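You operate a simulated robot arm through the tools that you are given. There is no shell and no other tool. Be economical: measure what you need, move in short steps, check, and stop when the job is done.

You are at the controls of a simulated robot arm. One attempt, no reset.

Task
Foam the blue guide block on the rubber mat and scour the grease off.
Fine: use the green scouring pad and put it back; the block stays on the mat; leave the other blocks.
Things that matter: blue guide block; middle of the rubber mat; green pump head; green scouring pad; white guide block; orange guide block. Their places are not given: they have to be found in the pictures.

Only the result counts: the job must be done as asked and must still hold three seconds after the hand-in. Knocking over, shifting, dropping, spilling or breaking anything else fails it.

Robot
A 6-joint arm with a two-finger parallel gripper, fixed in place. Base frame: the origin is at the foot of the arm, x ahead of it, y to its left, z up; the work surface is at about z = 0. Units: cm, degrees, N and s.
With the tool pointing down near the work surface it reaches from about 14 to 58 cm from the base axis. Its first joint turns from -66.0 to 66.0 degrees. Payload 2.1 kg.
The tool frame sits at the grasp point between the pads (the TCP): z along the fingers, y along the line on which they close. The tips reach 3 cm beyond it. Largest opening 9.4 cm; finger width 2.8, thickness 1; the body of the gripper, 5 by 9.6 cm, starts 5.5 cm behind the TCP.
Orientation is that of the tool frame in the base frame, as a unit quaternion [w, x, y, z]. With the fingers straight down and closing along the base's y, the tool's x points along the base's -x, its y along +y and its z along -z.

Tools
- The arm moves only by the tool step_arm. Its arguments are lists of equal length, an entry for each row: "slide": the shift along the tool's x, y, z in units of 25 mm (1.0 is 25 mm), a list of three; "delta_rot": the turn, a rotation vector about the tool's x, y, z in units of 5 degrees (1.0 is 5 degrees), a list of three. In form: {"slide": [[dx, dy, dz], ...], "delta_rot": [[ax, ay, az], ...]}. A call has 1 to 8 rows; each row shifts and turns the commanded pose from where the row before left it, along the tool's axes as they then stand. "grip" is the gripper command, from -1 (fully open) to 1 (shut), values between in proportion, set as the call begins (left out, the last holds). A call with a number of a shift or a turn outside -1 to 1 is refused whole. A row lasts 0.2 s, in which the tool goes at most 5 cm and 8.6 degrees; a call with a longer step from one row to the next is refused whole, and so is a gripper value outside its range. A pose out of reach is approached as far as the arm can. The call stops where the force on the tool passes 40 N (or 10 N more than at its start, if that is more) or the arm is blocked; 0.2 s more then pass. Each finger travels about 7.2 cm/s and halts on what it meets, pressing with about 41 N; the grip force reading is that of the motor and also rises with nothing between the fingers. The clock runs only during rows and for 0.2 s after the last one: add rows that do not move to give the fingers time. It gives the time, the measured TCP pose, the force on the tool (base axes), the opening and the grip force at its end, in the units of the frame above (readings bear some noise), and new pictures: "pictures" is both (left out), scene, wrist or none.
- Cameras (640 x 400 px; columns grow to the right, rows downward): "scene" is fixed at [1.37, -34.87, 50.46]; the picture's right is [0.99, -0.15, 0.00], its down [-0.06, -0.39, -0.92] and it looks along [0.14, 0.91, -0.39] (base axes); focal length 310 px, centre (320, 200). "wrist" rides on the gripper at [-3.7, 0, -5.8] in the tool frame; the picture's right is [0.00, -1.00, 0.00], its down [0.97, 0.00, -0.24] and it looks along [0.24, 0.00, 0.97] (tool axes); focal length 218 px, centre (320, 200).
- measure_at(camera, pixels): for up to 12 pixels [column, row] of the newest picture of that camera ("zoom" is the newest enlarged one), the place [x, y, z] in the base frame of the surface seen there, good to about 0.2 cm. It takes no simulated time.
- zoom(camera, box): a new picture of the part [left, top, right, bottom] of that camera's present view, enlarged. It takes no simulated time.
- job_done(): hands the job in; it is judged then, once.

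Keep the steps short. Do not move on a guess: measure, check each grasp and each placing, and mend mistakes. In all there are 80 turns and 120 pictures (those below and enlarged ones count). Leave the gripper open and the arm clear of the work at the hand-in unless told otherwise, and finish with a single line.

The tools are called after "Emit:" as name(argument=value, ...) on one line, values as JSON. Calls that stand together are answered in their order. step_arm: Moves the arm, as the interface text tells. Its arguments: {"type":"object","properties":{"slide":{"type":"array","items":{"type":"array","items":{"type":"number"}}},"delta_rot":{"type":"array","items":{"type":"array","items":{"type":"number"}}},"grip":{"type":"number"},"pictures":{"type":"string","enum":["both","scene","wrist","none"]}},"required":["slide","delta_rot"]} The other tools are called the same way: measure_at (camera, pixels) gives the place of the surface under pixels of a picture; zoom (camera, box) takes an enlarged picture of a part of a camera's view; job_done () hands the job in.

At the start:

```text
time: 0.0
position: [31.89, 19.54, 39.95]
ee_rot: [0.0, 0.0, 1.0, 0.0]
ft_force: [-0.1, -0.6, 0.0]
gripper_width: 9.37
grip_force: 0.0
```

scene: 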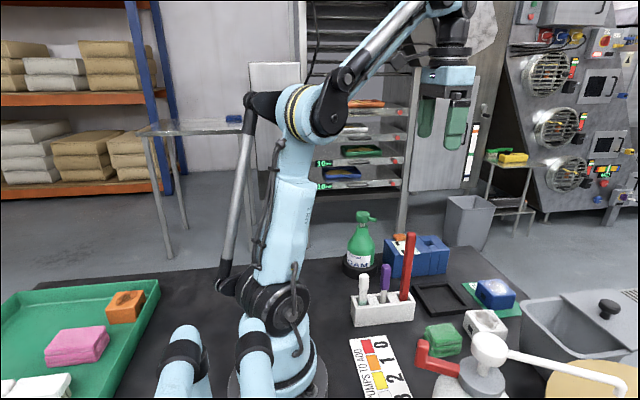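
wrist: 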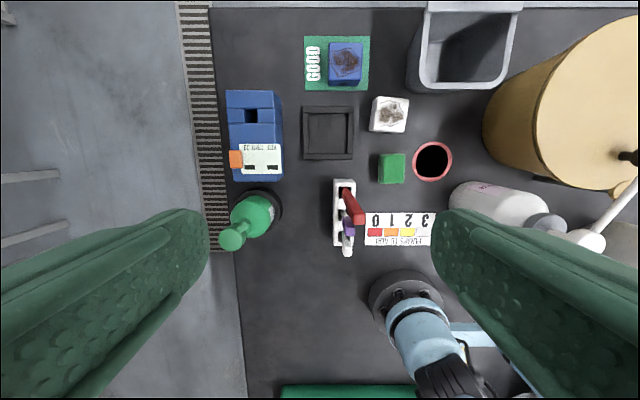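

I see a bottle with a green pump head, blocks, a black mat and a label. I'll zoom in on both views to tell them apart.

Emit:
zoom(camera="wrist", box=[210, 20, 470, 182])

Emit:
zoom(camera="wrist", box=[210, 140, 470, 302])

Emit:
zoom(camera="scene", box=[330, 200, 640, 394])

```text
2.46 times, centred on (340, 101) of wrist
```

zoom: 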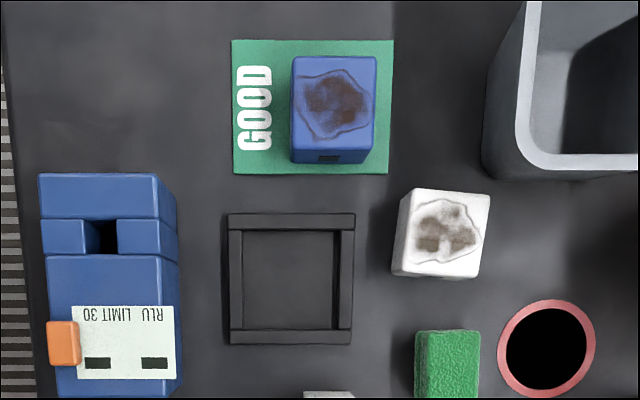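

```text
2.46 times, centred on (340, 221) of wrist
```

zoom: 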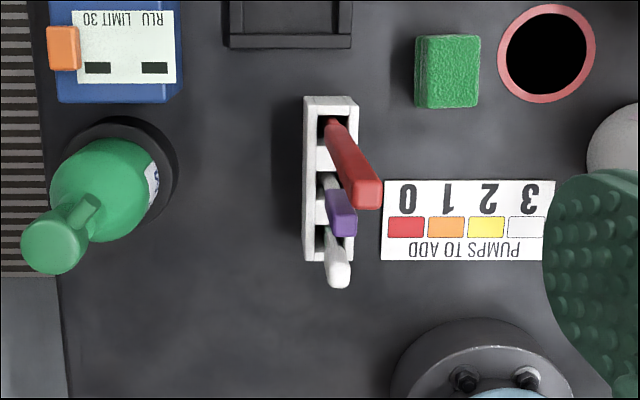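

```text
2.06 times, centred on (485, 297) of scene
```

zoom: 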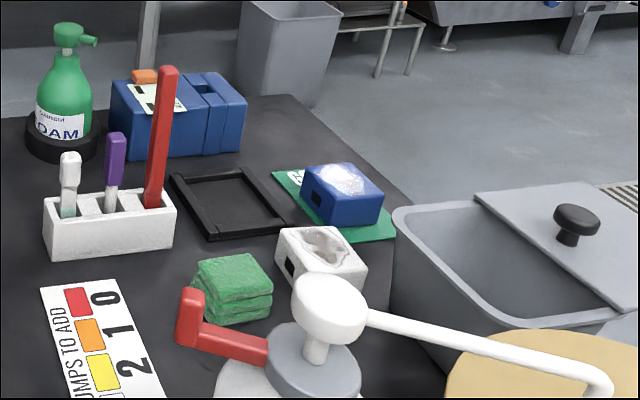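

Next I'll measure the main features: the block, black frame, GOOD plate, pump, pad, ring and tray items.

Emit:
measure_at(camera="wrist", pixels=[[345, 62], [312, 64], [328, 132], [307, 132], [389, 113], [391, 168], [433, 160], [229, 238], [245, 224], [256, 210], [237, 159], [345, 86]])

Emit:
measure_at(camera="scene", pixels=[[364, 214], [374, 218], [125, 300], [75, 340], [40, 385], [443, 335], [495, 287], [484, 318], [440, 300], [400, 238], [430, 350], [490, 345]])

Emit:
zoom(camera="scene", box=[330, 200, 450, 275])

Emit:
zoom(camera="scene", box=[0, 270, 208, 400])

```text
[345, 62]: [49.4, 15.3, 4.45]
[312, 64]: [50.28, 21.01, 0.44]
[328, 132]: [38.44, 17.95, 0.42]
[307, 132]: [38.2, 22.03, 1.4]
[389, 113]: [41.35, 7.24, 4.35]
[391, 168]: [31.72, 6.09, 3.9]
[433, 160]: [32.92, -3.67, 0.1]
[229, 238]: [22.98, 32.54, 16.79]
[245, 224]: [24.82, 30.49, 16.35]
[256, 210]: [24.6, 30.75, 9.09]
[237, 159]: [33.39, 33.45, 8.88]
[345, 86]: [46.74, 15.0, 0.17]
```

```text
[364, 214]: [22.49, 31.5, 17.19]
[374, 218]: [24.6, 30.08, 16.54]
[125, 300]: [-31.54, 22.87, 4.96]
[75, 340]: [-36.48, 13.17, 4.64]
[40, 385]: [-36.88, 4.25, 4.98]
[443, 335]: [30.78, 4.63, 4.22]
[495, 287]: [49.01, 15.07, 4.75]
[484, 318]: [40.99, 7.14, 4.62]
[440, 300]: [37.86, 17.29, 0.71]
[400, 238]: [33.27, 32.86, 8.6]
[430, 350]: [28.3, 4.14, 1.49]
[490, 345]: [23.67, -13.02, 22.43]
```

```text
5.33 times, centred on (390, 238) of scene
```

zoom: 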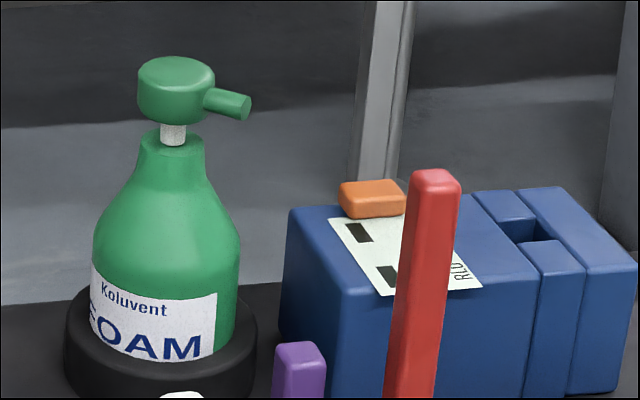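

```text
3.08 times, centred on (104, 335) of scene
```

zoom: 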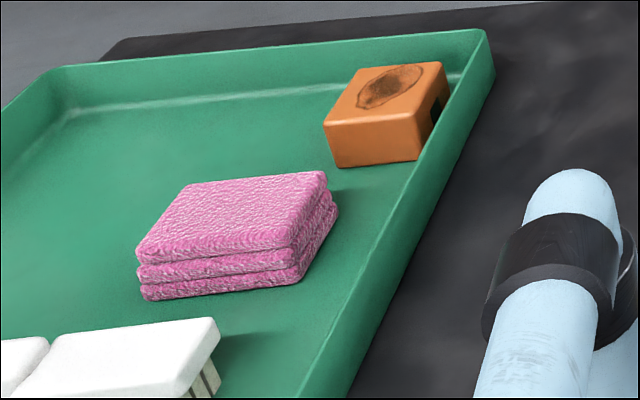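

The black frame looks like the rubber mat, centre about (38, 18). The blue block sits on the GOOD plate, and the pump nozzle points toward the frame. I'll measure the block, frame and bin edges for a grasp.

Emit:
measure_at(camera="wrist", pixels=[[331, 62], [361, 62], [345, 46], [345, 78], [423, 60], [411, 90], [303, 120], [354, 120], [330, 107], [330, 157], [330, 112], [330, 151]])

Emit:
measure_at(camera="wrist", pixels=[[372, 112], [407, 115], [380, 154], [402, 154], [380, 180], [402, 180], [350, 210], [345, 187], [346, 225], [348, 248], [430, 30], [282, 150]])

```text
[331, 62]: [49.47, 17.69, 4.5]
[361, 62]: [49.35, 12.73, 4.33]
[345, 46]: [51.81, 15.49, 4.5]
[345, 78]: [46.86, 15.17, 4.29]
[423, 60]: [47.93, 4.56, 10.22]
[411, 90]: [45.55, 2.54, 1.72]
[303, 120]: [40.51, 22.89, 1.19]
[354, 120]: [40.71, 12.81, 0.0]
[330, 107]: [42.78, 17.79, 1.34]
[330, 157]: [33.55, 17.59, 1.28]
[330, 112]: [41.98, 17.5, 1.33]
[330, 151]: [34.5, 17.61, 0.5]
```

```text
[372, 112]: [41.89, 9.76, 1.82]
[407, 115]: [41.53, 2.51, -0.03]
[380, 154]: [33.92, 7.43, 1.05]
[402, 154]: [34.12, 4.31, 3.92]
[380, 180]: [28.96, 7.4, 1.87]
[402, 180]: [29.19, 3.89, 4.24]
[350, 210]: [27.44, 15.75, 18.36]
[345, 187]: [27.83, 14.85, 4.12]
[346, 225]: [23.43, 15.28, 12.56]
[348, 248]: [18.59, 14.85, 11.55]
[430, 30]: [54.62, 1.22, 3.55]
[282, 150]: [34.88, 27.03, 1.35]
```

Block: about 5.5 cm wide, centre (49.35, 15.25), top 4.4. Frame centre: about (38.2, 17.9). I'll move above the block, staying high at z≈20.

Emit:
step_arm(slide=[[-0.873, -0.2145, 1], [-0.873, -0.2145, 1], [-0.873, -0.2145, 1], [-0.873, -0.2145, 1], [-0.873, -0.2145, 1], [-0.873, -0.2145, 1], [-0.873, -0.2145, 1], [-0.873, -0.2145, 1]], delta_rot=[[0, 0, 0], [0, 0, 0], [0, 0, 0], [0, 0, 0], [0, 0, 0], [0, 0, 0], [0, 0, 0], [0, 0, 0]], grip=-1, pictures="both")

```text
time: 1.8
position: [49.39, 15.24, 19.83]
ee_rot: [0.0, 0.0, 1.0, 0.0]
ft_force: [-0.4, -1.0, -0.4]
gripper_width: 9.44
grip_force: 0.0
```

scene: 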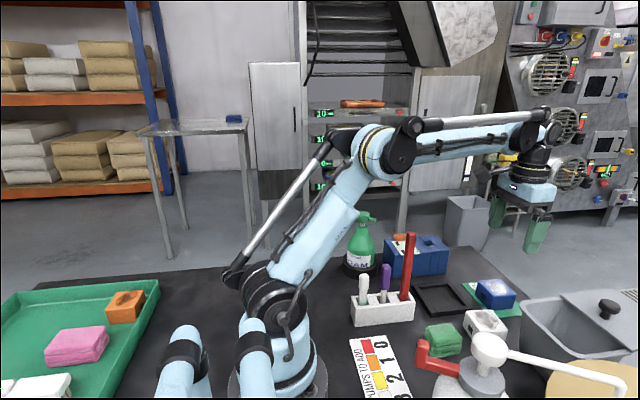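
wrist: 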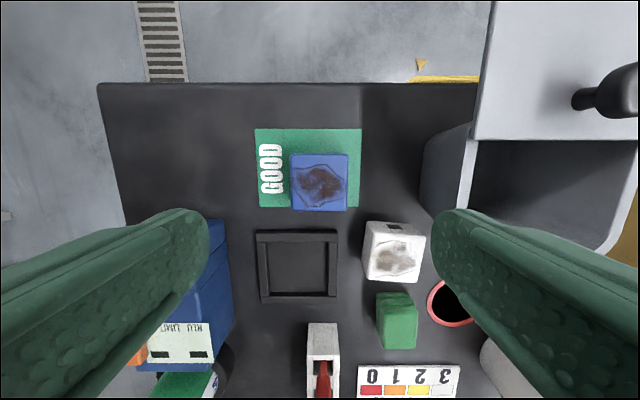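

The block sits squarely between the fingers. I'll check its edges again before descending.

Emit:
measure_at(camera="wrist", pixels=[[293, 180], [345, 180], [320, 158], [320, 203], [266, 265], [328, 265], [297, 240], [297, 293], [258, 265], [336, 265], [297, 265], [440, 170]])

```text
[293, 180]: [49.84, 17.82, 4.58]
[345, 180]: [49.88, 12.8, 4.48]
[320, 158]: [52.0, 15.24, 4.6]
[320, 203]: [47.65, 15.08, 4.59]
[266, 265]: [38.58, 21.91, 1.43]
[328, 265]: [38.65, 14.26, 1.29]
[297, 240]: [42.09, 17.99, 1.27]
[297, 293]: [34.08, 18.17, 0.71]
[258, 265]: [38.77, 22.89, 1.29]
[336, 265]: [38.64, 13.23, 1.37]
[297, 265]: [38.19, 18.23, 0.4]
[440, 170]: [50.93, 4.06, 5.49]
```

Edges confirmed. I'll descend straight to z≈4.7, with the tips at about 1.7.

Emit:
step_arm(slide=[[0, 0, 0.86], [0, 0, 0.86], [0, 0, 0.86], [0, 0, 0.86], [0, 0, 0.86], [0, 0, 0.86], [0, 0, 0.86], [0, 0, 0.03]], delta_rot=[[0, 0, 0], [0, 0, 0], [0, 0, 0], [0, 0, 0], [0, 0, 0], [0, 0, 0], [0, 0, 0], [0, 0, 0]], grip=-1, pictures="scene")

Emit:
step_arm(slide=[[0, 0, 0], [0, 0, 0], [0, 0, 0], [0, 0, 0]], delta_rot=[[0, 0, 0], [0, 0, 0], [0, 0, 0], [0, 0, 0]], grip=0.5, pictures="scene")

```text
time: 3.6
position: [49.42, 15.27, 4.71]
ee_rot: [0.001, 0.0, 1.0, -0.001]
ft_force: [-0.2, 0.4, -0.3]
gripper_width: 9.4
grip_force: 0.0
```

scene: 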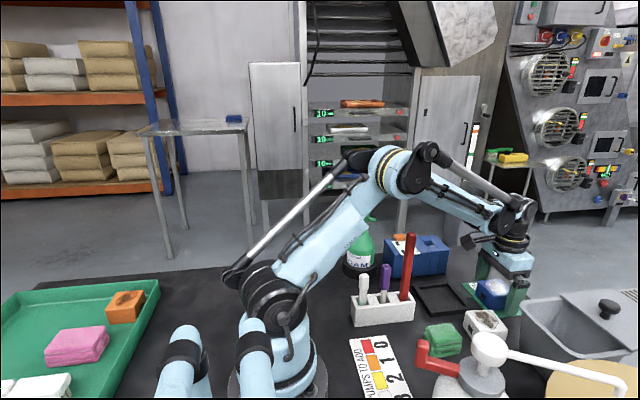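

```text
time: 4.6
position: [49.41, 15.37, 4.8]
ee_rot: [0.0, 0.0, 1.0, 0.0]
ft_force: [0.1, -0.5, 0.3]
gripper_width: 6.15
grip_force: 41.1
```

scene: 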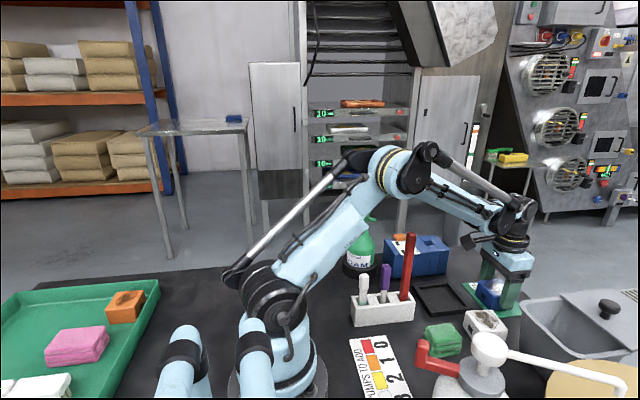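

The block is held: width 6.15, grip force 41 N. I'll lift 5 cm and carry it over the frame centre.

Emit:
step_arm(slide=[[0, 0, -0.5], [0, 0, -0.75], [0, 0, -0.75], [0.9, 0.22, 0], [0.92, 0.22, 0], [0.92, 0.22, 0], [0.92, 0.22, 0], [0.92, 0.22, 0]], delta_rot=[[0, 0, 0], [0, 0, 0], [0, 0, 0], [0, 0, 0], [0, 0, 0], [0, 0, 0], [0, 0, 0], [0, 0, 0]], pictures="both")

```text
time: 6.4
position: [38.12, 18.15, 9.88]
ee_rot: [0.0, 0.0, 1.0, 0.0]
ft_force: [-0.1, -0.7, -2.6]
gripper_width: 5.93
grip_force: 40.7
```

scene: 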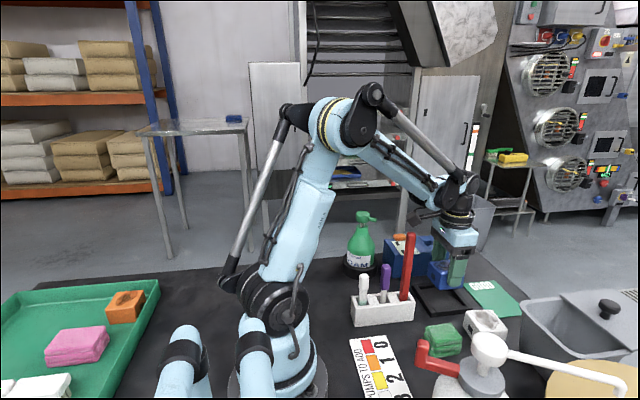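
wrist: 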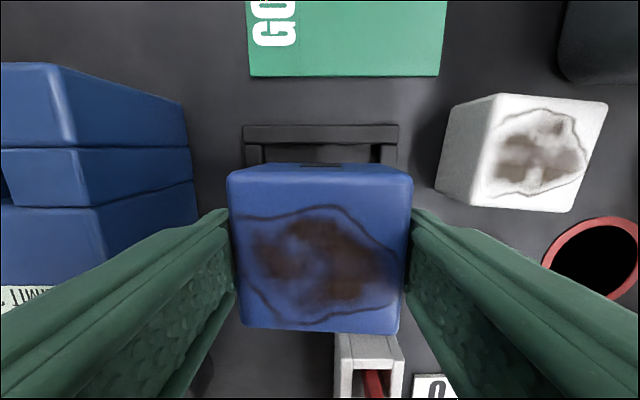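

I'll check the frame's edges against the held block.

Emit:
measure_at(camera="wrist", pixels=[[247, 133], [396, 133], [264, 153], [375, 153], [320, 128], [320, 140], [320, 170], [320, 322], [236, 250], [404, 250]])

```text
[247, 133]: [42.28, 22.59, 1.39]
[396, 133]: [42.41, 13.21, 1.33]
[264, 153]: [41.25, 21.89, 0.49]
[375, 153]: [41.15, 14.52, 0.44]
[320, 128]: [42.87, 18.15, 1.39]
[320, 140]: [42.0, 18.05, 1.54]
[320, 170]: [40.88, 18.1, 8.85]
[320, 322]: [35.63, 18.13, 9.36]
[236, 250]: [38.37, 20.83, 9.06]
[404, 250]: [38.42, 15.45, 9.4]
```

Alignment is within 0.2 cm. I'll nudge y by -0.15 and lower, with small final steps.

Emit:
step_arm(slide=[[0, -0.06, 0.7], [0, 0, 0.7], [0, 0, 0.4], [0, 0, 0.1], [0, 0, 0.06], [0, 0, 0]], delta_rot=[[0, 0, 0], [0, 0, 0], [0, 0, 0], [0, 0, 0], [0, 0, 0], [0, 0, 0]], pictures="scene")

```text
time: 7.6
position: [38.02, 17.79, 5.16]
ee_rot: [-0.001, 0.0, 1.0, -0.001]
ft_force: [0.4, -1.2, 18.3]
gripper_width: 5.75
grip_force: 40.9
stopped in row 5: the force on the tool passed its limit (the readings are from after the stop); the commanded pose is now the measured one
```

scene: 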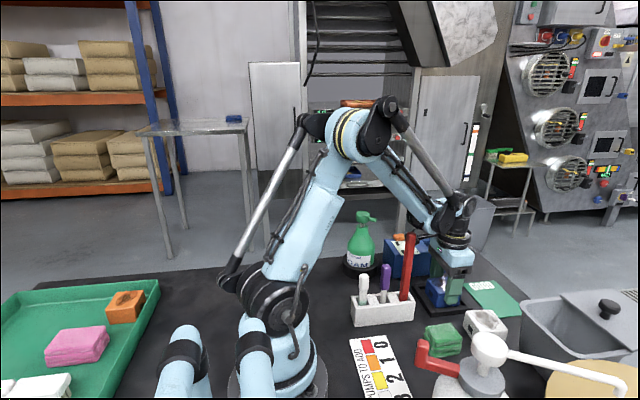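

It touched down at z 5.16. I'll release, and only rise once the fingers are open.

Emit:
step_arm(slide=[[0, 0, 0], [0, 0, 0], [0, 0, 0], [0, 0, 0], [0, 0, -0.8], [0, 0, -1], [0, 0, -1], [0, 0, -1]], delta_rot=[[0, 0, 0], [0, 0, 0], [0, 0, 0], [0, 0, 0], [0, 0, 0], [0, 0, 0], [0, 0, 0], [0, 0, 0]], grip=-1, pictures="both")

```text
time: 9.4
position: [38.0, 17.87, 14.64]
ee_rot: [0.001, 0.001, 1.0, 0.0]
ft_force: [0.1, 0.2, 0.3]
gripper_width: 9.38
grip_force: 0.0
```

scene: 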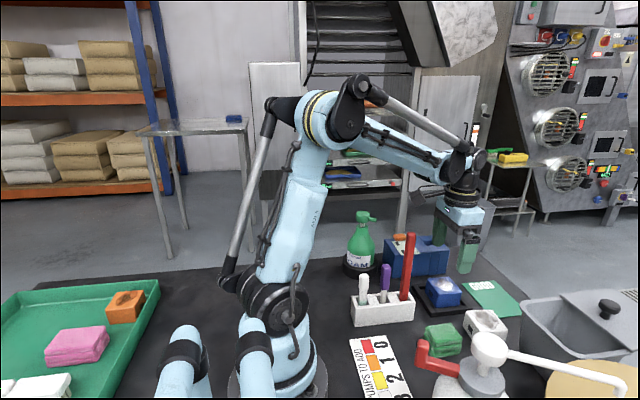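
wrist: 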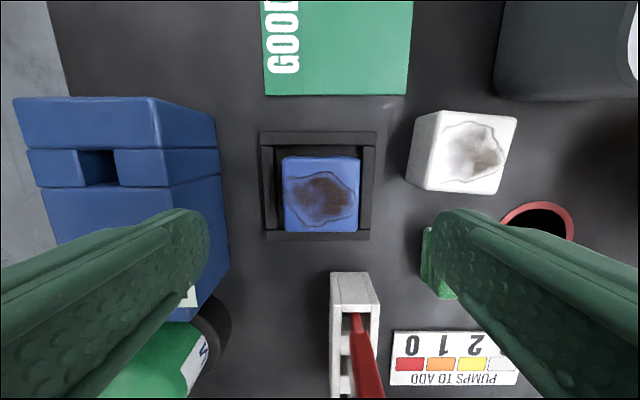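

The block is in the frame and released. I'll rise and move toward the pump, shutting the fingers and staying high. I also want a measured check on where the block sits.

Emit:
measure_at(camera="wrist", pixels=[[286, 195], [357, 195], [320, 160], [320, 228], [263, 190], [373, 190], [318, 134], [318, 237], [320, 195]])

Emit:
step_arm(slide=[[0, 0, -1], [0, 0, -1], [0, 0, -1], [0, 0, -1], [0, 0, -1], [0.8, 0.8, 0], [0.8, 0.8, 0]], delta_rot=[[0, 0, 0], [0, 0, 0], [0, 0, 0], [0, 0, 0], [0, 0, 0], [0, 0, 0], [0, 0, 0]], grip=1, pictures="both")

```text
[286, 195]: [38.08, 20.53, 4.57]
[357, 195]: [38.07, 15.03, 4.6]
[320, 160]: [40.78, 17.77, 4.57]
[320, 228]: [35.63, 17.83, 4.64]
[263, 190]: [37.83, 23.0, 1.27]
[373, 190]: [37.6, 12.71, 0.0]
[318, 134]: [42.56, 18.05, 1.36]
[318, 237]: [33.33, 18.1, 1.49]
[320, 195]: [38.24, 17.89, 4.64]
```

```text
time: 11.0
position: [34.11, 21.86, 27.15]
ee_rot: [0.0, 0.001, 1.0, -0.001]
ft_force: [1.1, 0.2, 0.2]
gripper_width: 0.01
grip_force: 32.8
```

scene: 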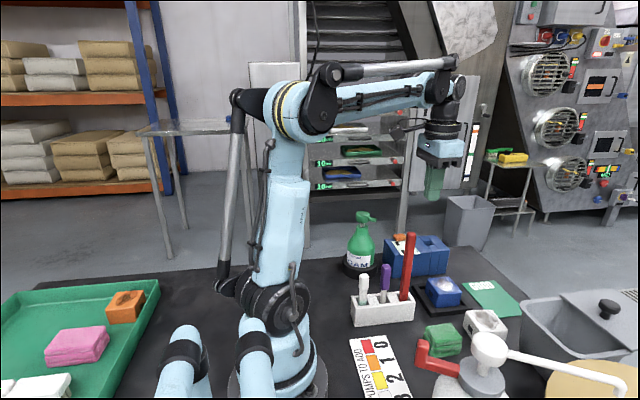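
wrist: 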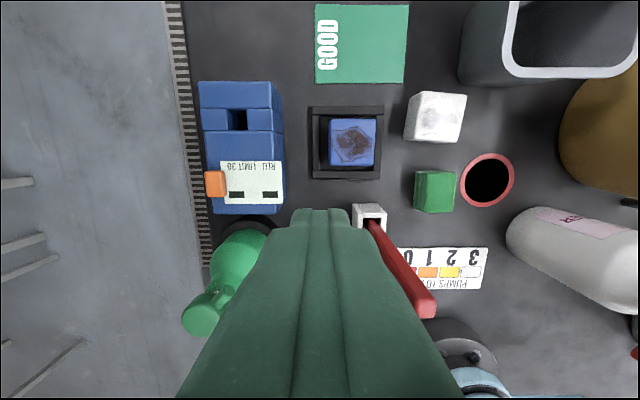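

The block is centred at (38.2, 17.85). Next I'll zoom on the pump head and measure it.

Emit:
zoom(camera="wrist", box=[160, 230, 288, 350])

Emit:
measure_at(camera="wrist", pixels=[[185, 313], [215, 313], [200, 300], [200, 330], [200, 315], [195, 310], [205, 322], [225, 288]])

Emit:
measure_at(camera="scene", pixels=[[357, 213], [364, 213], [370, 213], [363, 211], [363, 220], [376, 218]])

```text
3.33 times, centred on (224, 290) of wrist
```

zoom: 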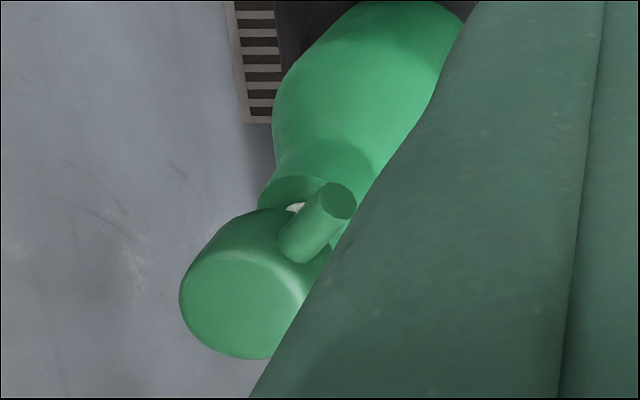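

```text
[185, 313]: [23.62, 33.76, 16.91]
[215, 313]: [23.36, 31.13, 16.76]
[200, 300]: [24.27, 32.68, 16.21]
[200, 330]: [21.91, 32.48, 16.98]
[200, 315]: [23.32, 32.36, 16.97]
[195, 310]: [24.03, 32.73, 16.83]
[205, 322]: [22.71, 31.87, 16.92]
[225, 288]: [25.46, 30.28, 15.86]
```

```text
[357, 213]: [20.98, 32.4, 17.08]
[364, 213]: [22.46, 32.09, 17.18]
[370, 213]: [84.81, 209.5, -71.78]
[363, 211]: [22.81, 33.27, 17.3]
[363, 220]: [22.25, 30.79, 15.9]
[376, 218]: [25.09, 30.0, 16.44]
```

The head centre is about (22.7, 32.2), top z 17.0. I'll move above it with the fingers shut, then lower so the tips are about 1.5 cm over it.

Emit:
step_arm(slide=[[0.76, 0.69, 0], [0.76, 0.69, 0], [0.76, 0.69, 0], [0.76, 0.69, 0], [0.76, 0.69, 0], [0.76, 0.69, 0], [0, 0, 1], [0, 0, 1]], delta_rot=[[0, 0, 0], [0, 0, 0], [0, 0, 0], [0, 0, 0], [0, 0, 0], [0, 0, 0], [0, 0, 0], [0, 0, 0]], pictures="both")

```text
time: 12.8
position: [22.72, 32.11, 22.12]
ee_rot: [0.0, 0.001, 1.0, 0.0]
ft_force: [-0.3, -0.3, -0.2]
gripper_width: 0.0
grip_force: 33.2
```

scene: 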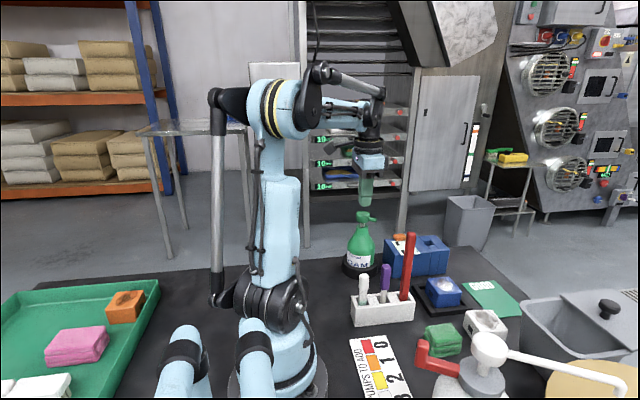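
wrist: 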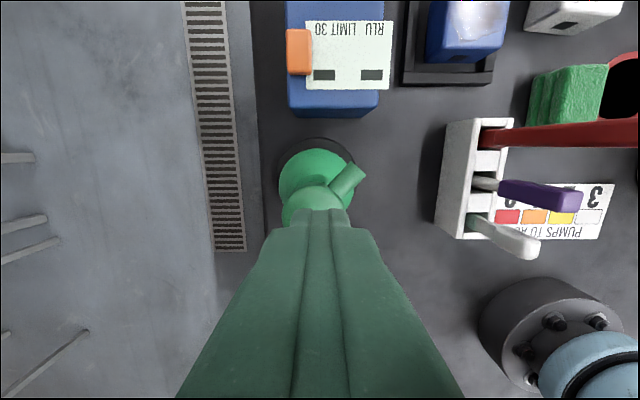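

The tips are over the head. I'll press slowly, watching force.

Emit:
step_arm(slide=[[0, 0, 0.5], [0, 0, 0.3], [0, 0, 0.1], [0, 0, 0.1], [0, 0, 0.1], [0, 0, 0.1]], delta_rot=[[0, 0, 0], [0, 0, 0], [0, 0, 0], [0, 0, 0], [0, 0, 0], [0, 0, 0]], pictures="scene")

```text
time: 14.2
position: [22.7, 32.26, 18.99]
ee_rot: [0.001, 0.0, 1.0, -0.001]
ft_force: [0.6, -0.7, 3.5]
gripper_width: 0.01
grip_force: 33.2
```

scene: 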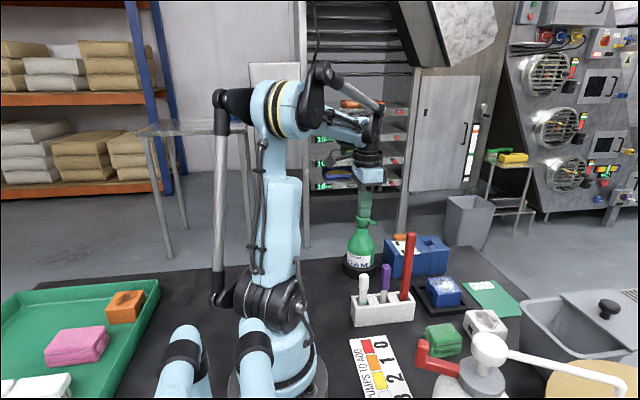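

The spring reads 3.5 N and no foam is visible yet. I'll zoom on the block and press further.

Emit:
step_arm(slide=[[0, 0, 0.1], [0, 0, 0.1], [0, 0, 0.1], [0, 0, 0]], delta_rot=[[0, 0, 0], [0, 0, 0], [0, 0, 0], [0, 0, 0]], pictures="scene")

Emit:
zoom(camera="scene", box=[330, 200, 530, 325])

```text
time: 15.1
position: [22.63, 32.19, 18.51]
ee_rot: [0.0, 0.001, 1.0, -0.001]
ft_force: [0.2, -0.4, 38.2]
gripper_width: 0.0
grip_force: 32.8
stopped in row 4: the force on the tool passed its limit (the readings are from after the stop); the commanded pose is now the measured one
```

scene: 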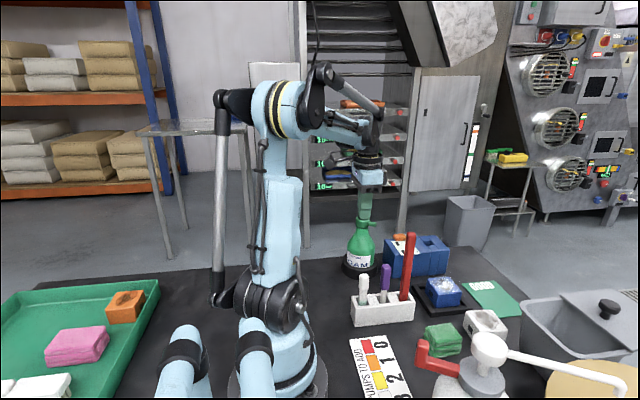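

```text
3.20 times, centred on (430, 262) of scene
```

zoom: 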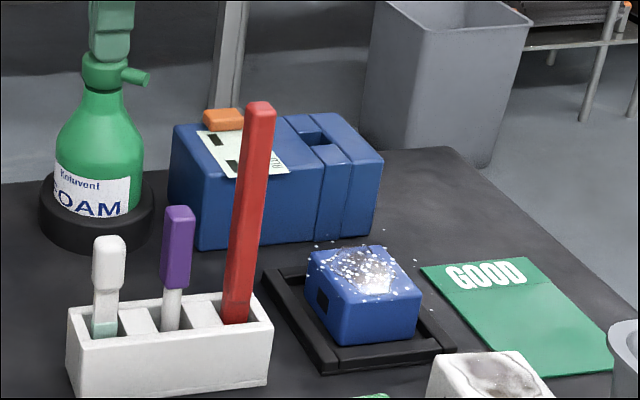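

Foam is spraying onto the block and the pump is at full stroke. I'll rise off the head and inspect.

Emit:
step_arm(slide=[[0, 0, -0.4], [0, 0, -0.5], [0, 0, -0.8], [0, 0, -1], [0, 0, -1], [0, 0, 0]], delta_rot=[[0, 0, 0], [0, 0, 0], [0, 0, 0], [0, 0, 0], [0, 0, 0], [0, 0, 0]], pictures="both")

Emit:
zoom(camera="scene", box=[330, 200, 530, 325])

```text
time: 16.5
position: [22.63, 32.28, 27.75]
ee_rot: [-0.001, 0.001, 1.0, -0.002]
ft_force: [0.4, 0.6, 0.7]
gripper_width: 0.0
grip_force: 33.2
```

scene: 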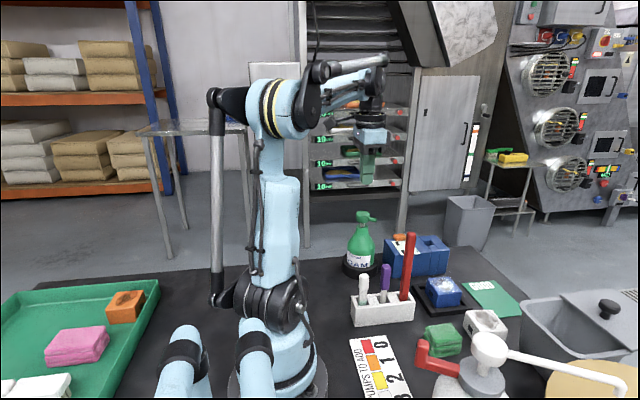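
wrist: 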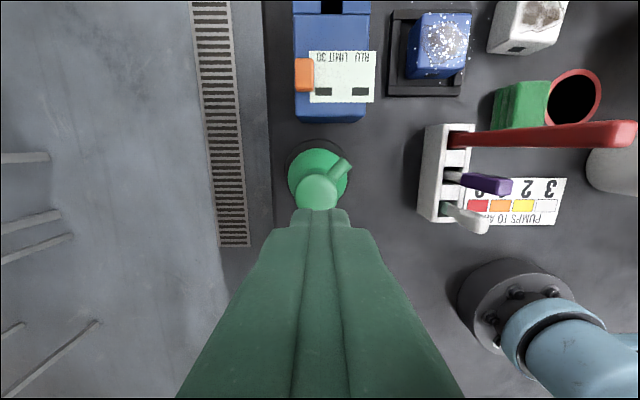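

```text
3.20 times, centred on (430, 262) of scene
```

zoom: 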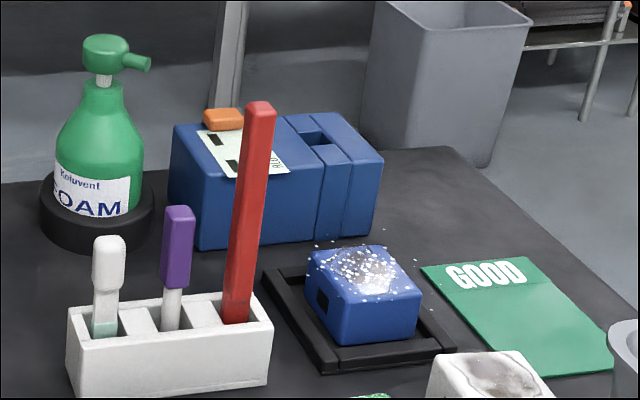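

Foam covers the grease and the pump head has sprung back. I'll carry over toward the green pad, staying high and opening the fingers.

Emit:
step_arm(slide=[[-0.33, -0.97, 0], [-0.33, -0.97, 0], [-0.33, -0.97, 0], [-0.33, -0.97, 0], [-0.33, -0.97, 0], [-0.33, -0.97, 0], [-0.33, -0.97, 0], [-0.33, -0.97, 0]], delta_rot=[[0, 0, 0], [0, 0, 0], [0, 0, 0], [0, 0, 0], [0, 0, 0], [0, 0, 0], [0, 0, 0], [0, 0, 0]], grip=-1, pictures="none")

Emit:
step_arm(slide=[[-0.33, -0.97, 0], [-0.33, -0.97, 0], [-0.3, -0.97, 0], [0, 0, 1], [0, 0, 1], [0, 0, 1], [0, 0, 0]], delta_rot=[[0, 0, 0], [0, 0, 0], [0, 0, 0], [0, 0, 0], [0, 0, 0], [0, 0, 0], [0, 0, 0]], pictures="both")

```text
time: 18.3
position: [29.2, 12.85, 27.74]
ee_rot: [-0.001, 0.001, 1.0, 0.0]
ft_force: [0.2, -0.5, 0.7]
gripper_width: 9.4
grip_force: 0.1
```

```text
time: 19.9
position: [31.48, 5.56, 20.06]
ee_rot: [0.0, 0.001, 1.0, 0.0]
ft_force: [-0.6, 0.5, 0.1]
gripper_width: 9.39
grip_force: 0.2
```

scene: 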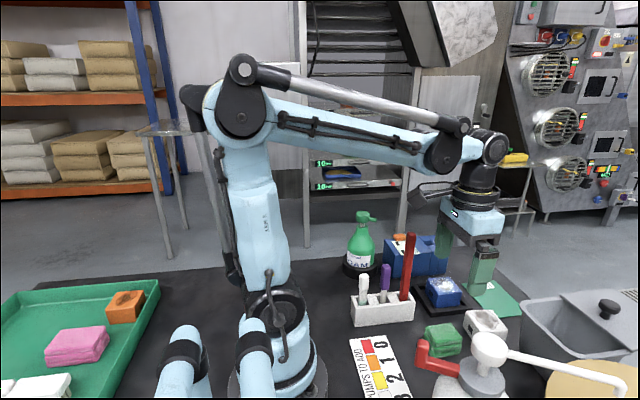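
wrist: 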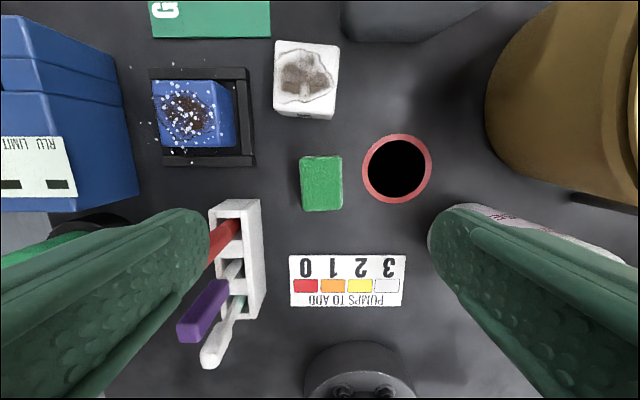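

The pad is at about (321, 183). I'll measure its edges and the ring, and zoom on the foamed block.

Emit:
measure_at(camera="wrist", pixels=[[304, 185], [340, 185], [322, 160], [322, 208], [363, 170], [372, 165], [397, 168], [306, 110], [240, 215], [303, 160], [340, 208], [305, 208]])

Emit:
zoom(camera="wrist", box=[130, 30, 450, 230])

```text
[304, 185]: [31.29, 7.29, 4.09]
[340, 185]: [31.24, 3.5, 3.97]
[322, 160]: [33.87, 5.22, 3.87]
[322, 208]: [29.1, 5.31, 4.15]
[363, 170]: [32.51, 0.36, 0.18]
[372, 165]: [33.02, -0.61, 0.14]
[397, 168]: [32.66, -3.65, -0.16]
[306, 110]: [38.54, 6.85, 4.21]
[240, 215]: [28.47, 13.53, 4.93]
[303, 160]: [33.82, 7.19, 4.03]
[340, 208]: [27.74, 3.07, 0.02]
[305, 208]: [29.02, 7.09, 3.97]
```

```text
2.00 times, centred on (290, 130) of wrist
```

zoom: 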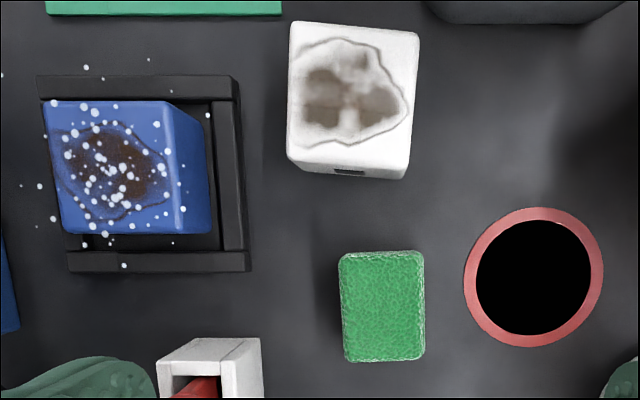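

Pad centre is (31.45, 5.35), top 4.0, about 4 cm wide in y, and the red ring lies flat. I'll descend to z≈5.0 with the tips at 2.0.

Emit:
step_arm(slide=[[0, -0.08, 0.86], [0, 0, 0.86], [0, 0, 0.86], [0, 0, 0.86], [0, 0, 0.86], [0, 0, 0.86], [0, 0, 0.86]], delta_rot=[[0, 0, 0], [0, 0, 0], [0, 0, 0], [0, 0, 0], [0, 0, 0], [0, 0, 0], [0, 0, 0]], pictures="none")

Emit:
step_arm(slide=[[0, 0, 0], [0, 0, 0], [0, 0, 0], [0, 0, 0], [0, 0, 0]], delta_rot=[[0, 0, 0], [0, 0, 0], [0, 0, 0], [0, 0, 0], [0, 0, 0]], grip=1, pictures="scene")

```text
time: 21.5
position: [31.63, 5.35, 5.03]
ee_rot: [0.0, 0.001, 1.0, -0.001]
ft_force: [-1.0, 0.5, 0.5]
gripper_width: 9.4
grip_force: 0.0
```

```text
time: 22.7
position: [31.58, 5.25, 5.1]
ee_rot: [-0.001, 0.001, 1.0, 0.0]
ft_force: [-0.2, 0.4, -0.1]
gripper_width: 4.47
grip_force: 40.9
```

scene: 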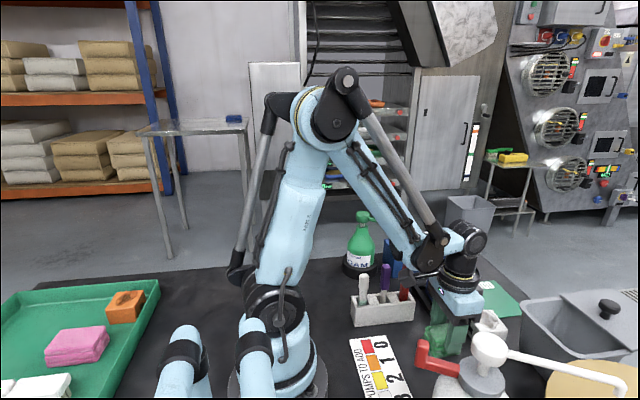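

The pad is held at width 4.47. I'll lift 9 cm and move over the block.

Emit:
step_arm(slide=[[0, 0, -0.6], [0, 0, -1], [0, 0, -1], [0, 0, -1]], delta_rot=[[0, 0, 0], [0, 0, 0], [0, 0, 0], [0, 0, 0]], pictures="none")

Emit:
step_arm(slide=[[-0.532, 0.84, 0], [-0.532, 0.84, 0], [-0.532, 0.84, 0], [-0.532, 0.84, 0], [-0.532, 0.84, 0], [0, 0.84, 0]], delta_rot=[[0, 0, 0], [0, 0, 0], [0, 0, 0], [0, 0, 0], [0, 0, 0], [0, 0, 0]], pictures="both")

```text
time: 23.7
position: [31.51, 5.34, 14.09]
ee_rot: [-0.001, 0.001, 1.0, -0.001]
ft_force: [1.0, 0.6, 0.1]
gripper_width: 4.38
grip_force: 41.3
```

```text
time: 25.1
position: [38.16, 17.78, 14.08]
ee_rot: [-0.001, 0.001, 1.0, -0.001]
ft_force: [0.0, -0.3, 0.1]
gripper_width: 4.38
grip_force: 40.9
```

scene: 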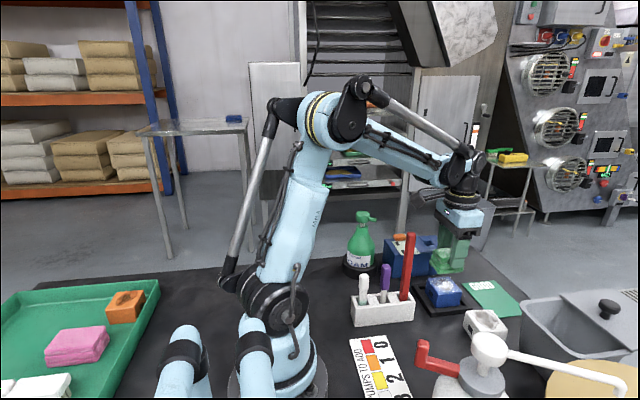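
wrist: 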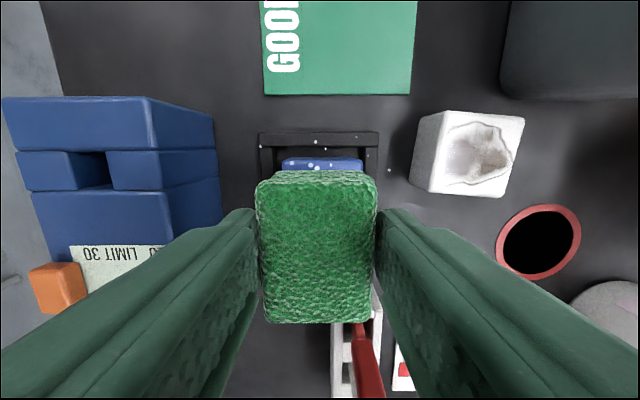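

The pad is over the block. I'll lower until light contact, expected near z 9.7.

Emit:
step_arm(slide=[[0, 0, 0.7], [0, 0, 0.7], [0, 0, 0.2], [0, 0, 0.08], [0, 0, 0.06]], delta_rot=[[0, 0, 0], [0, 0, 0], [0, 0, 0], [0, 0, 0], [0, 0, 0]], pictures="none")

```text
time: 26.3
position: [38.27, 17.94, 9.71]
ee_rot: [-0.001, 0.001, 1.0, -0.001]
ft_force: [0.1, 1.2, -1.0]
gripper_width: 4.39
grip_force: 41.8
```

No contact at 9.71, so I'll lower in small steps.

Emit:
step_arm(slide=[[0, 0, 0.04], [0, 0, 0.02]], delta_rot=[[0, 0, 0], [0, 0, 0]], pictures="none")

```text
time: 26.9
position: [38.11, 17.85, 9.63]
ee_rot: [-0.001, 0.001, 1.0, -0.001]
ft_force: [-1.5, 0.0, 2.4]
gripper_width: 4.38
grip_force: 41.2
```

Light contact at 2.4 N. I'll press a touch more and make small rubbing strokes across y.

Emit:
step_arm(slide=[[0, 0, 0.03], [0, 0.3, 0], [0, 0.2, 0], [0, -0.5, 0], [0, -0.5, 0], [0, 0.5, 0], [0, 0.5, 0], [0, -0.5, 0]], delta_rot=[[0, 0, 0], [0, 0, 0], [0, 0, 0], [0, 0, 0], [0, 0, 0], [0, 0, 0], [0, 0, 0], [0, 0, 0]], pictures="both")

```text
time: 27.9
position: [38.24, 18.47, 9.58]
ee_rot: [0.0, -0.001, 1.0, 0.005]
ft_force: [0.0, -0.3, 13.1]
gripper_width: 4.38
grip_force: 41.6
stopped in row 5: the force on the tool passed its limit (the readings are from after the stop); the commanded pose is now the measured one
```

scene: 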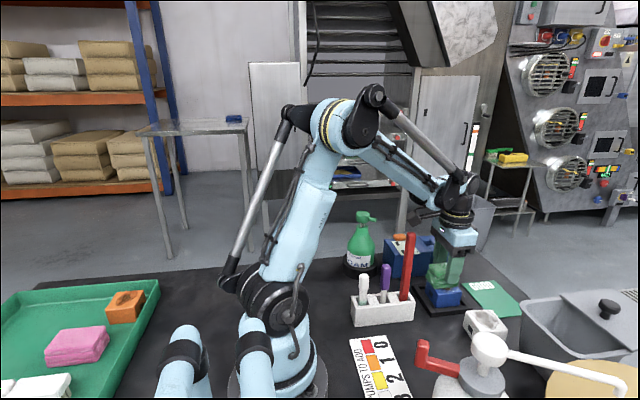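
wrist: 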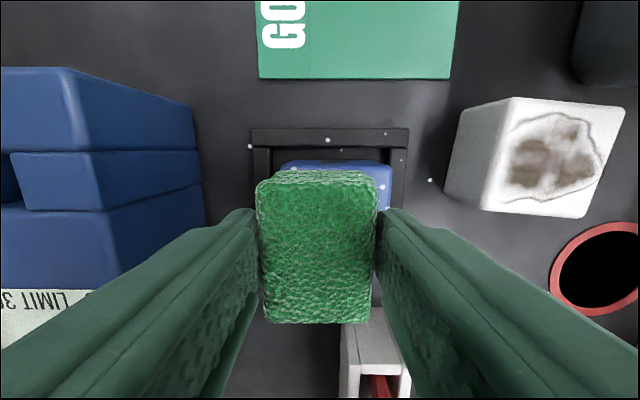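

That pressed too hard. I'll ease up slightly and use slower, shorter strokes.

Emit:
step_arm(slide=[[0, 0, -0.02], [0, -0.2, 0], [0, -0.2, 0], [0, -0.2, 0], [0, -0.1, 0], [0, 0.2, 0], [0, 0.2, 0], [0, 0.2, 0]], delta_rot=[[0, 0, 0], [0, 0, 0], [0, 0, 0], [0, 0, 0], [0, 0, 0], [0, 0, 0], [0, 0, 0], [0, 0, 0]], pictures="wrist")

```text
time: 29.7
position: [38.21, 18.29, 9.66]
ee_rot: [0.0, -0.001, 1.0, 0.005]
ft_force: [0.1, -1.9, 3.6]
gripper_width: 4.36
grip_force: 41.5
```

wrist: 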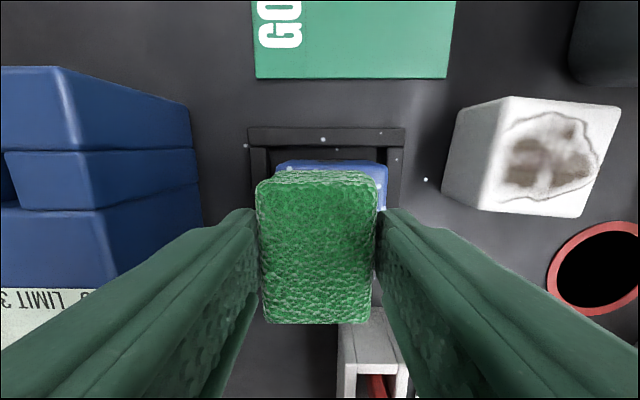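

That's a steady 3.6 N with no stop. I'll continue strokes along y and x at this pressure.

Emit:
step_arm(slide=[[-0.2, -0.1, 0], [-0.2, -0.1, 0], [0.2, -0.1, 0], [0.3, 0, 0], [0.3, 0, 0], [-0.2, -0.1, 0], [-0.3, -0.1, 0], [-0.2, 0, 0]], delta_rot=[[0, 0, 0], [0, 0, 0], [0, 0, 0], [0, 0, 0], [0, 0, 0], [0, 0, 0], [0, 0, 0], [0, 0, 0]], pictures="none")

Emit:
step_arm(slide=[[0.3, 0.1, 0], [0.3, 0.15, 0], [0, 0.2, 0], [0, 0.2, 0], [-0.2, -0.2, 0], [0, -0.2, 0], [0, -0.2, 0], [0, 0.2, 0]], delta_rot=[[0, 0, 0], [0, 0, 0], [0, 0, 0], [0, 0, 0], [0, 0, 0], [0, 0, 0], [0, 0, 0], [0, 0, 0]], pictures="none")

```text
time: 31.5
position: [39.01, 17.0, 9.58]
ee_rot: [0.0, -0.002, 1.0, 0.005]
ft_force: [-3.7, 0.2, 9.2]
gripper_width: 4.38
grip_force: 40.6
```

```text
time: 33.3
position: [37.95, 17.65, 9.61]
ee_rot: [-0.001, -0.001, 1.0, 0.005]
ft_force: [0.2, -2.3, 5.5]
gripper_width: 4.38
grip_force: 41.4
```

The strokes ran without a stop. I'll lift clear and shift to +x to look at the block.

Emit:
step_arm(slide=[[0, 0, -0.6], [0, 0, -1], [0, 0, -1], [0.8, 0, -0.6], [0.8, 0, 0], [0, 0, 0]], delta_rot=[[0, 0, 0], [0, 0, 0], [0, 0, 0], [0, 0, 0], [0, 0, 0], [0, 0, 0]], pictures="both")

Emit:
zoom(camera="scene", box=[390, 240, 530, 328])

Emit:
zoom(camera="wrist", box=[240, 60, 400, 200])

```text
time: 34.7
position: [33.98, 17.57, 17.58]
ee_rot: [0.001, -0.001, 1.0, 0.005]
ft_force: [0.4, 1.1, -0.1]
gripper_width: 4.38
grip_force: 40.7
```

scene: 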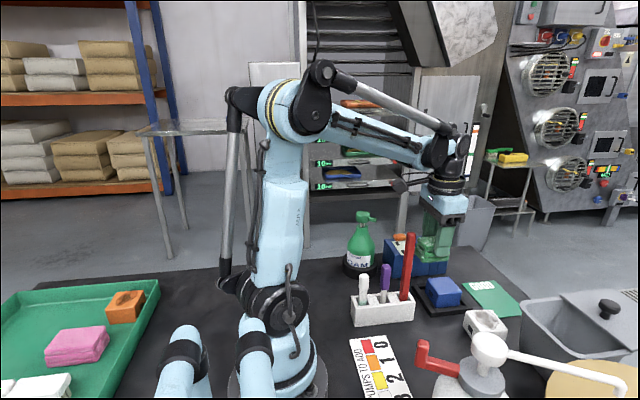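
wrist: 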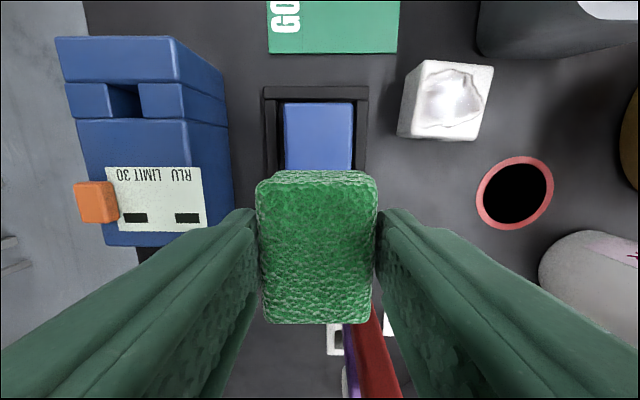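

```text
4.55 times, centred on (460, 284) of scene
```

zoom: 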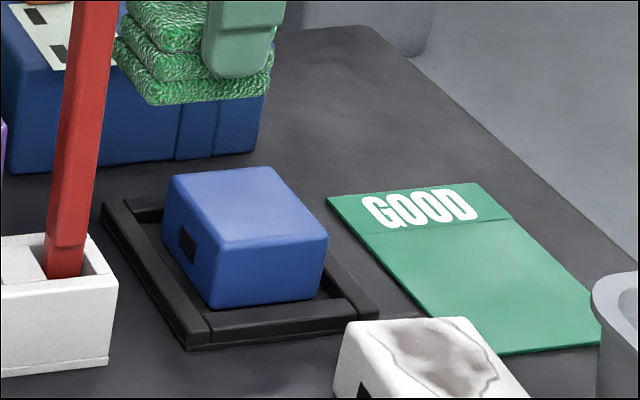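

```text
2.86 times, centred on (320, 130) of wrist
```

zoom: 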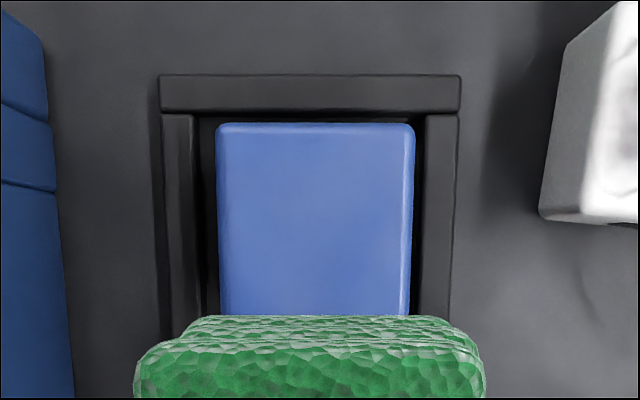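

The block is clean: no grease, no foam. I'll return the pad to (31.5, 5.3), moving y first, then x.

Emit:
step_arm(slide=[[0, -0.82, 0], [0, -0.82, 0], [0, -0.82, 0], [0, -0.82, 0], [0, -0.82, 0], [0, -0.8, 0], [0.5, 0, 0], [0.48, 0, 0]], delta_rot=[[0, 0, 0], [0, 0, 0], [0, 0, 0], [0, 0, 0], [0, 0, 0], [0, 0, 0], [0, 0, 0], [0, 0, 0]], pictures="none")

Emit:
step_arm(slide=[[0, 0, 0.9], [0, 0, 0.9], [0, 0, 0.9], [0, 0, 0.9], [0, 0, 0.9], [0, 0, 0]], delta_rot=[[0, 0, 0], [0, 0, 0], [0, 0, 0], [0, 0, 0], [0, 0, 0], [0, 0, 0]], pictures="scene")

```text
time: 36.5
position: [31.57, 5.21, 17.57]
ee_rot: [0.0, -0.001, 1.0, 0.005]
ft_force: [-0.4, 0.7, -0.4]
gripper_width: 4.37
grip_force: 40.9
```

```text
time: 37.9
position: [31.47, 5.51, 6.21]
ee_rot: [0.0, -0.001, 1.0, 0.005]
ft_force: [0.6, 0.7, -0.7]
gripper_width: 4.4
grip_force: 41.2
```

scene: 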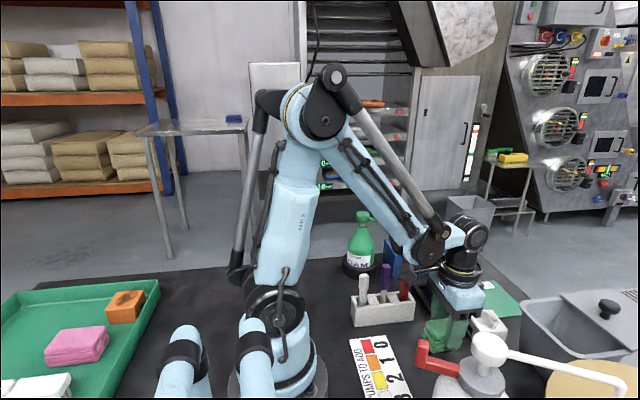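

Lowering the last ~1.1 cm in small steps, until contact.

Emit:
step_arm(slide=[[0, 0, 0.25], [0, 0, 0.1], [0, 0, 0.06], [0, 0, 0.03]], delta_rot=[[0, 0, 0], [0, 0, 0], [0, 0, 0], [0, 0, 0]], pictures="none")

```text
time: 38.9
position: [31.52, 5.31, 5.02]
ee_rot: [0.0, -0.002, 1.0, 0.005]
ft_force: [0.4, -0.4, -0.1]
gripper_width: 4.37
grip_force: 41.0
```

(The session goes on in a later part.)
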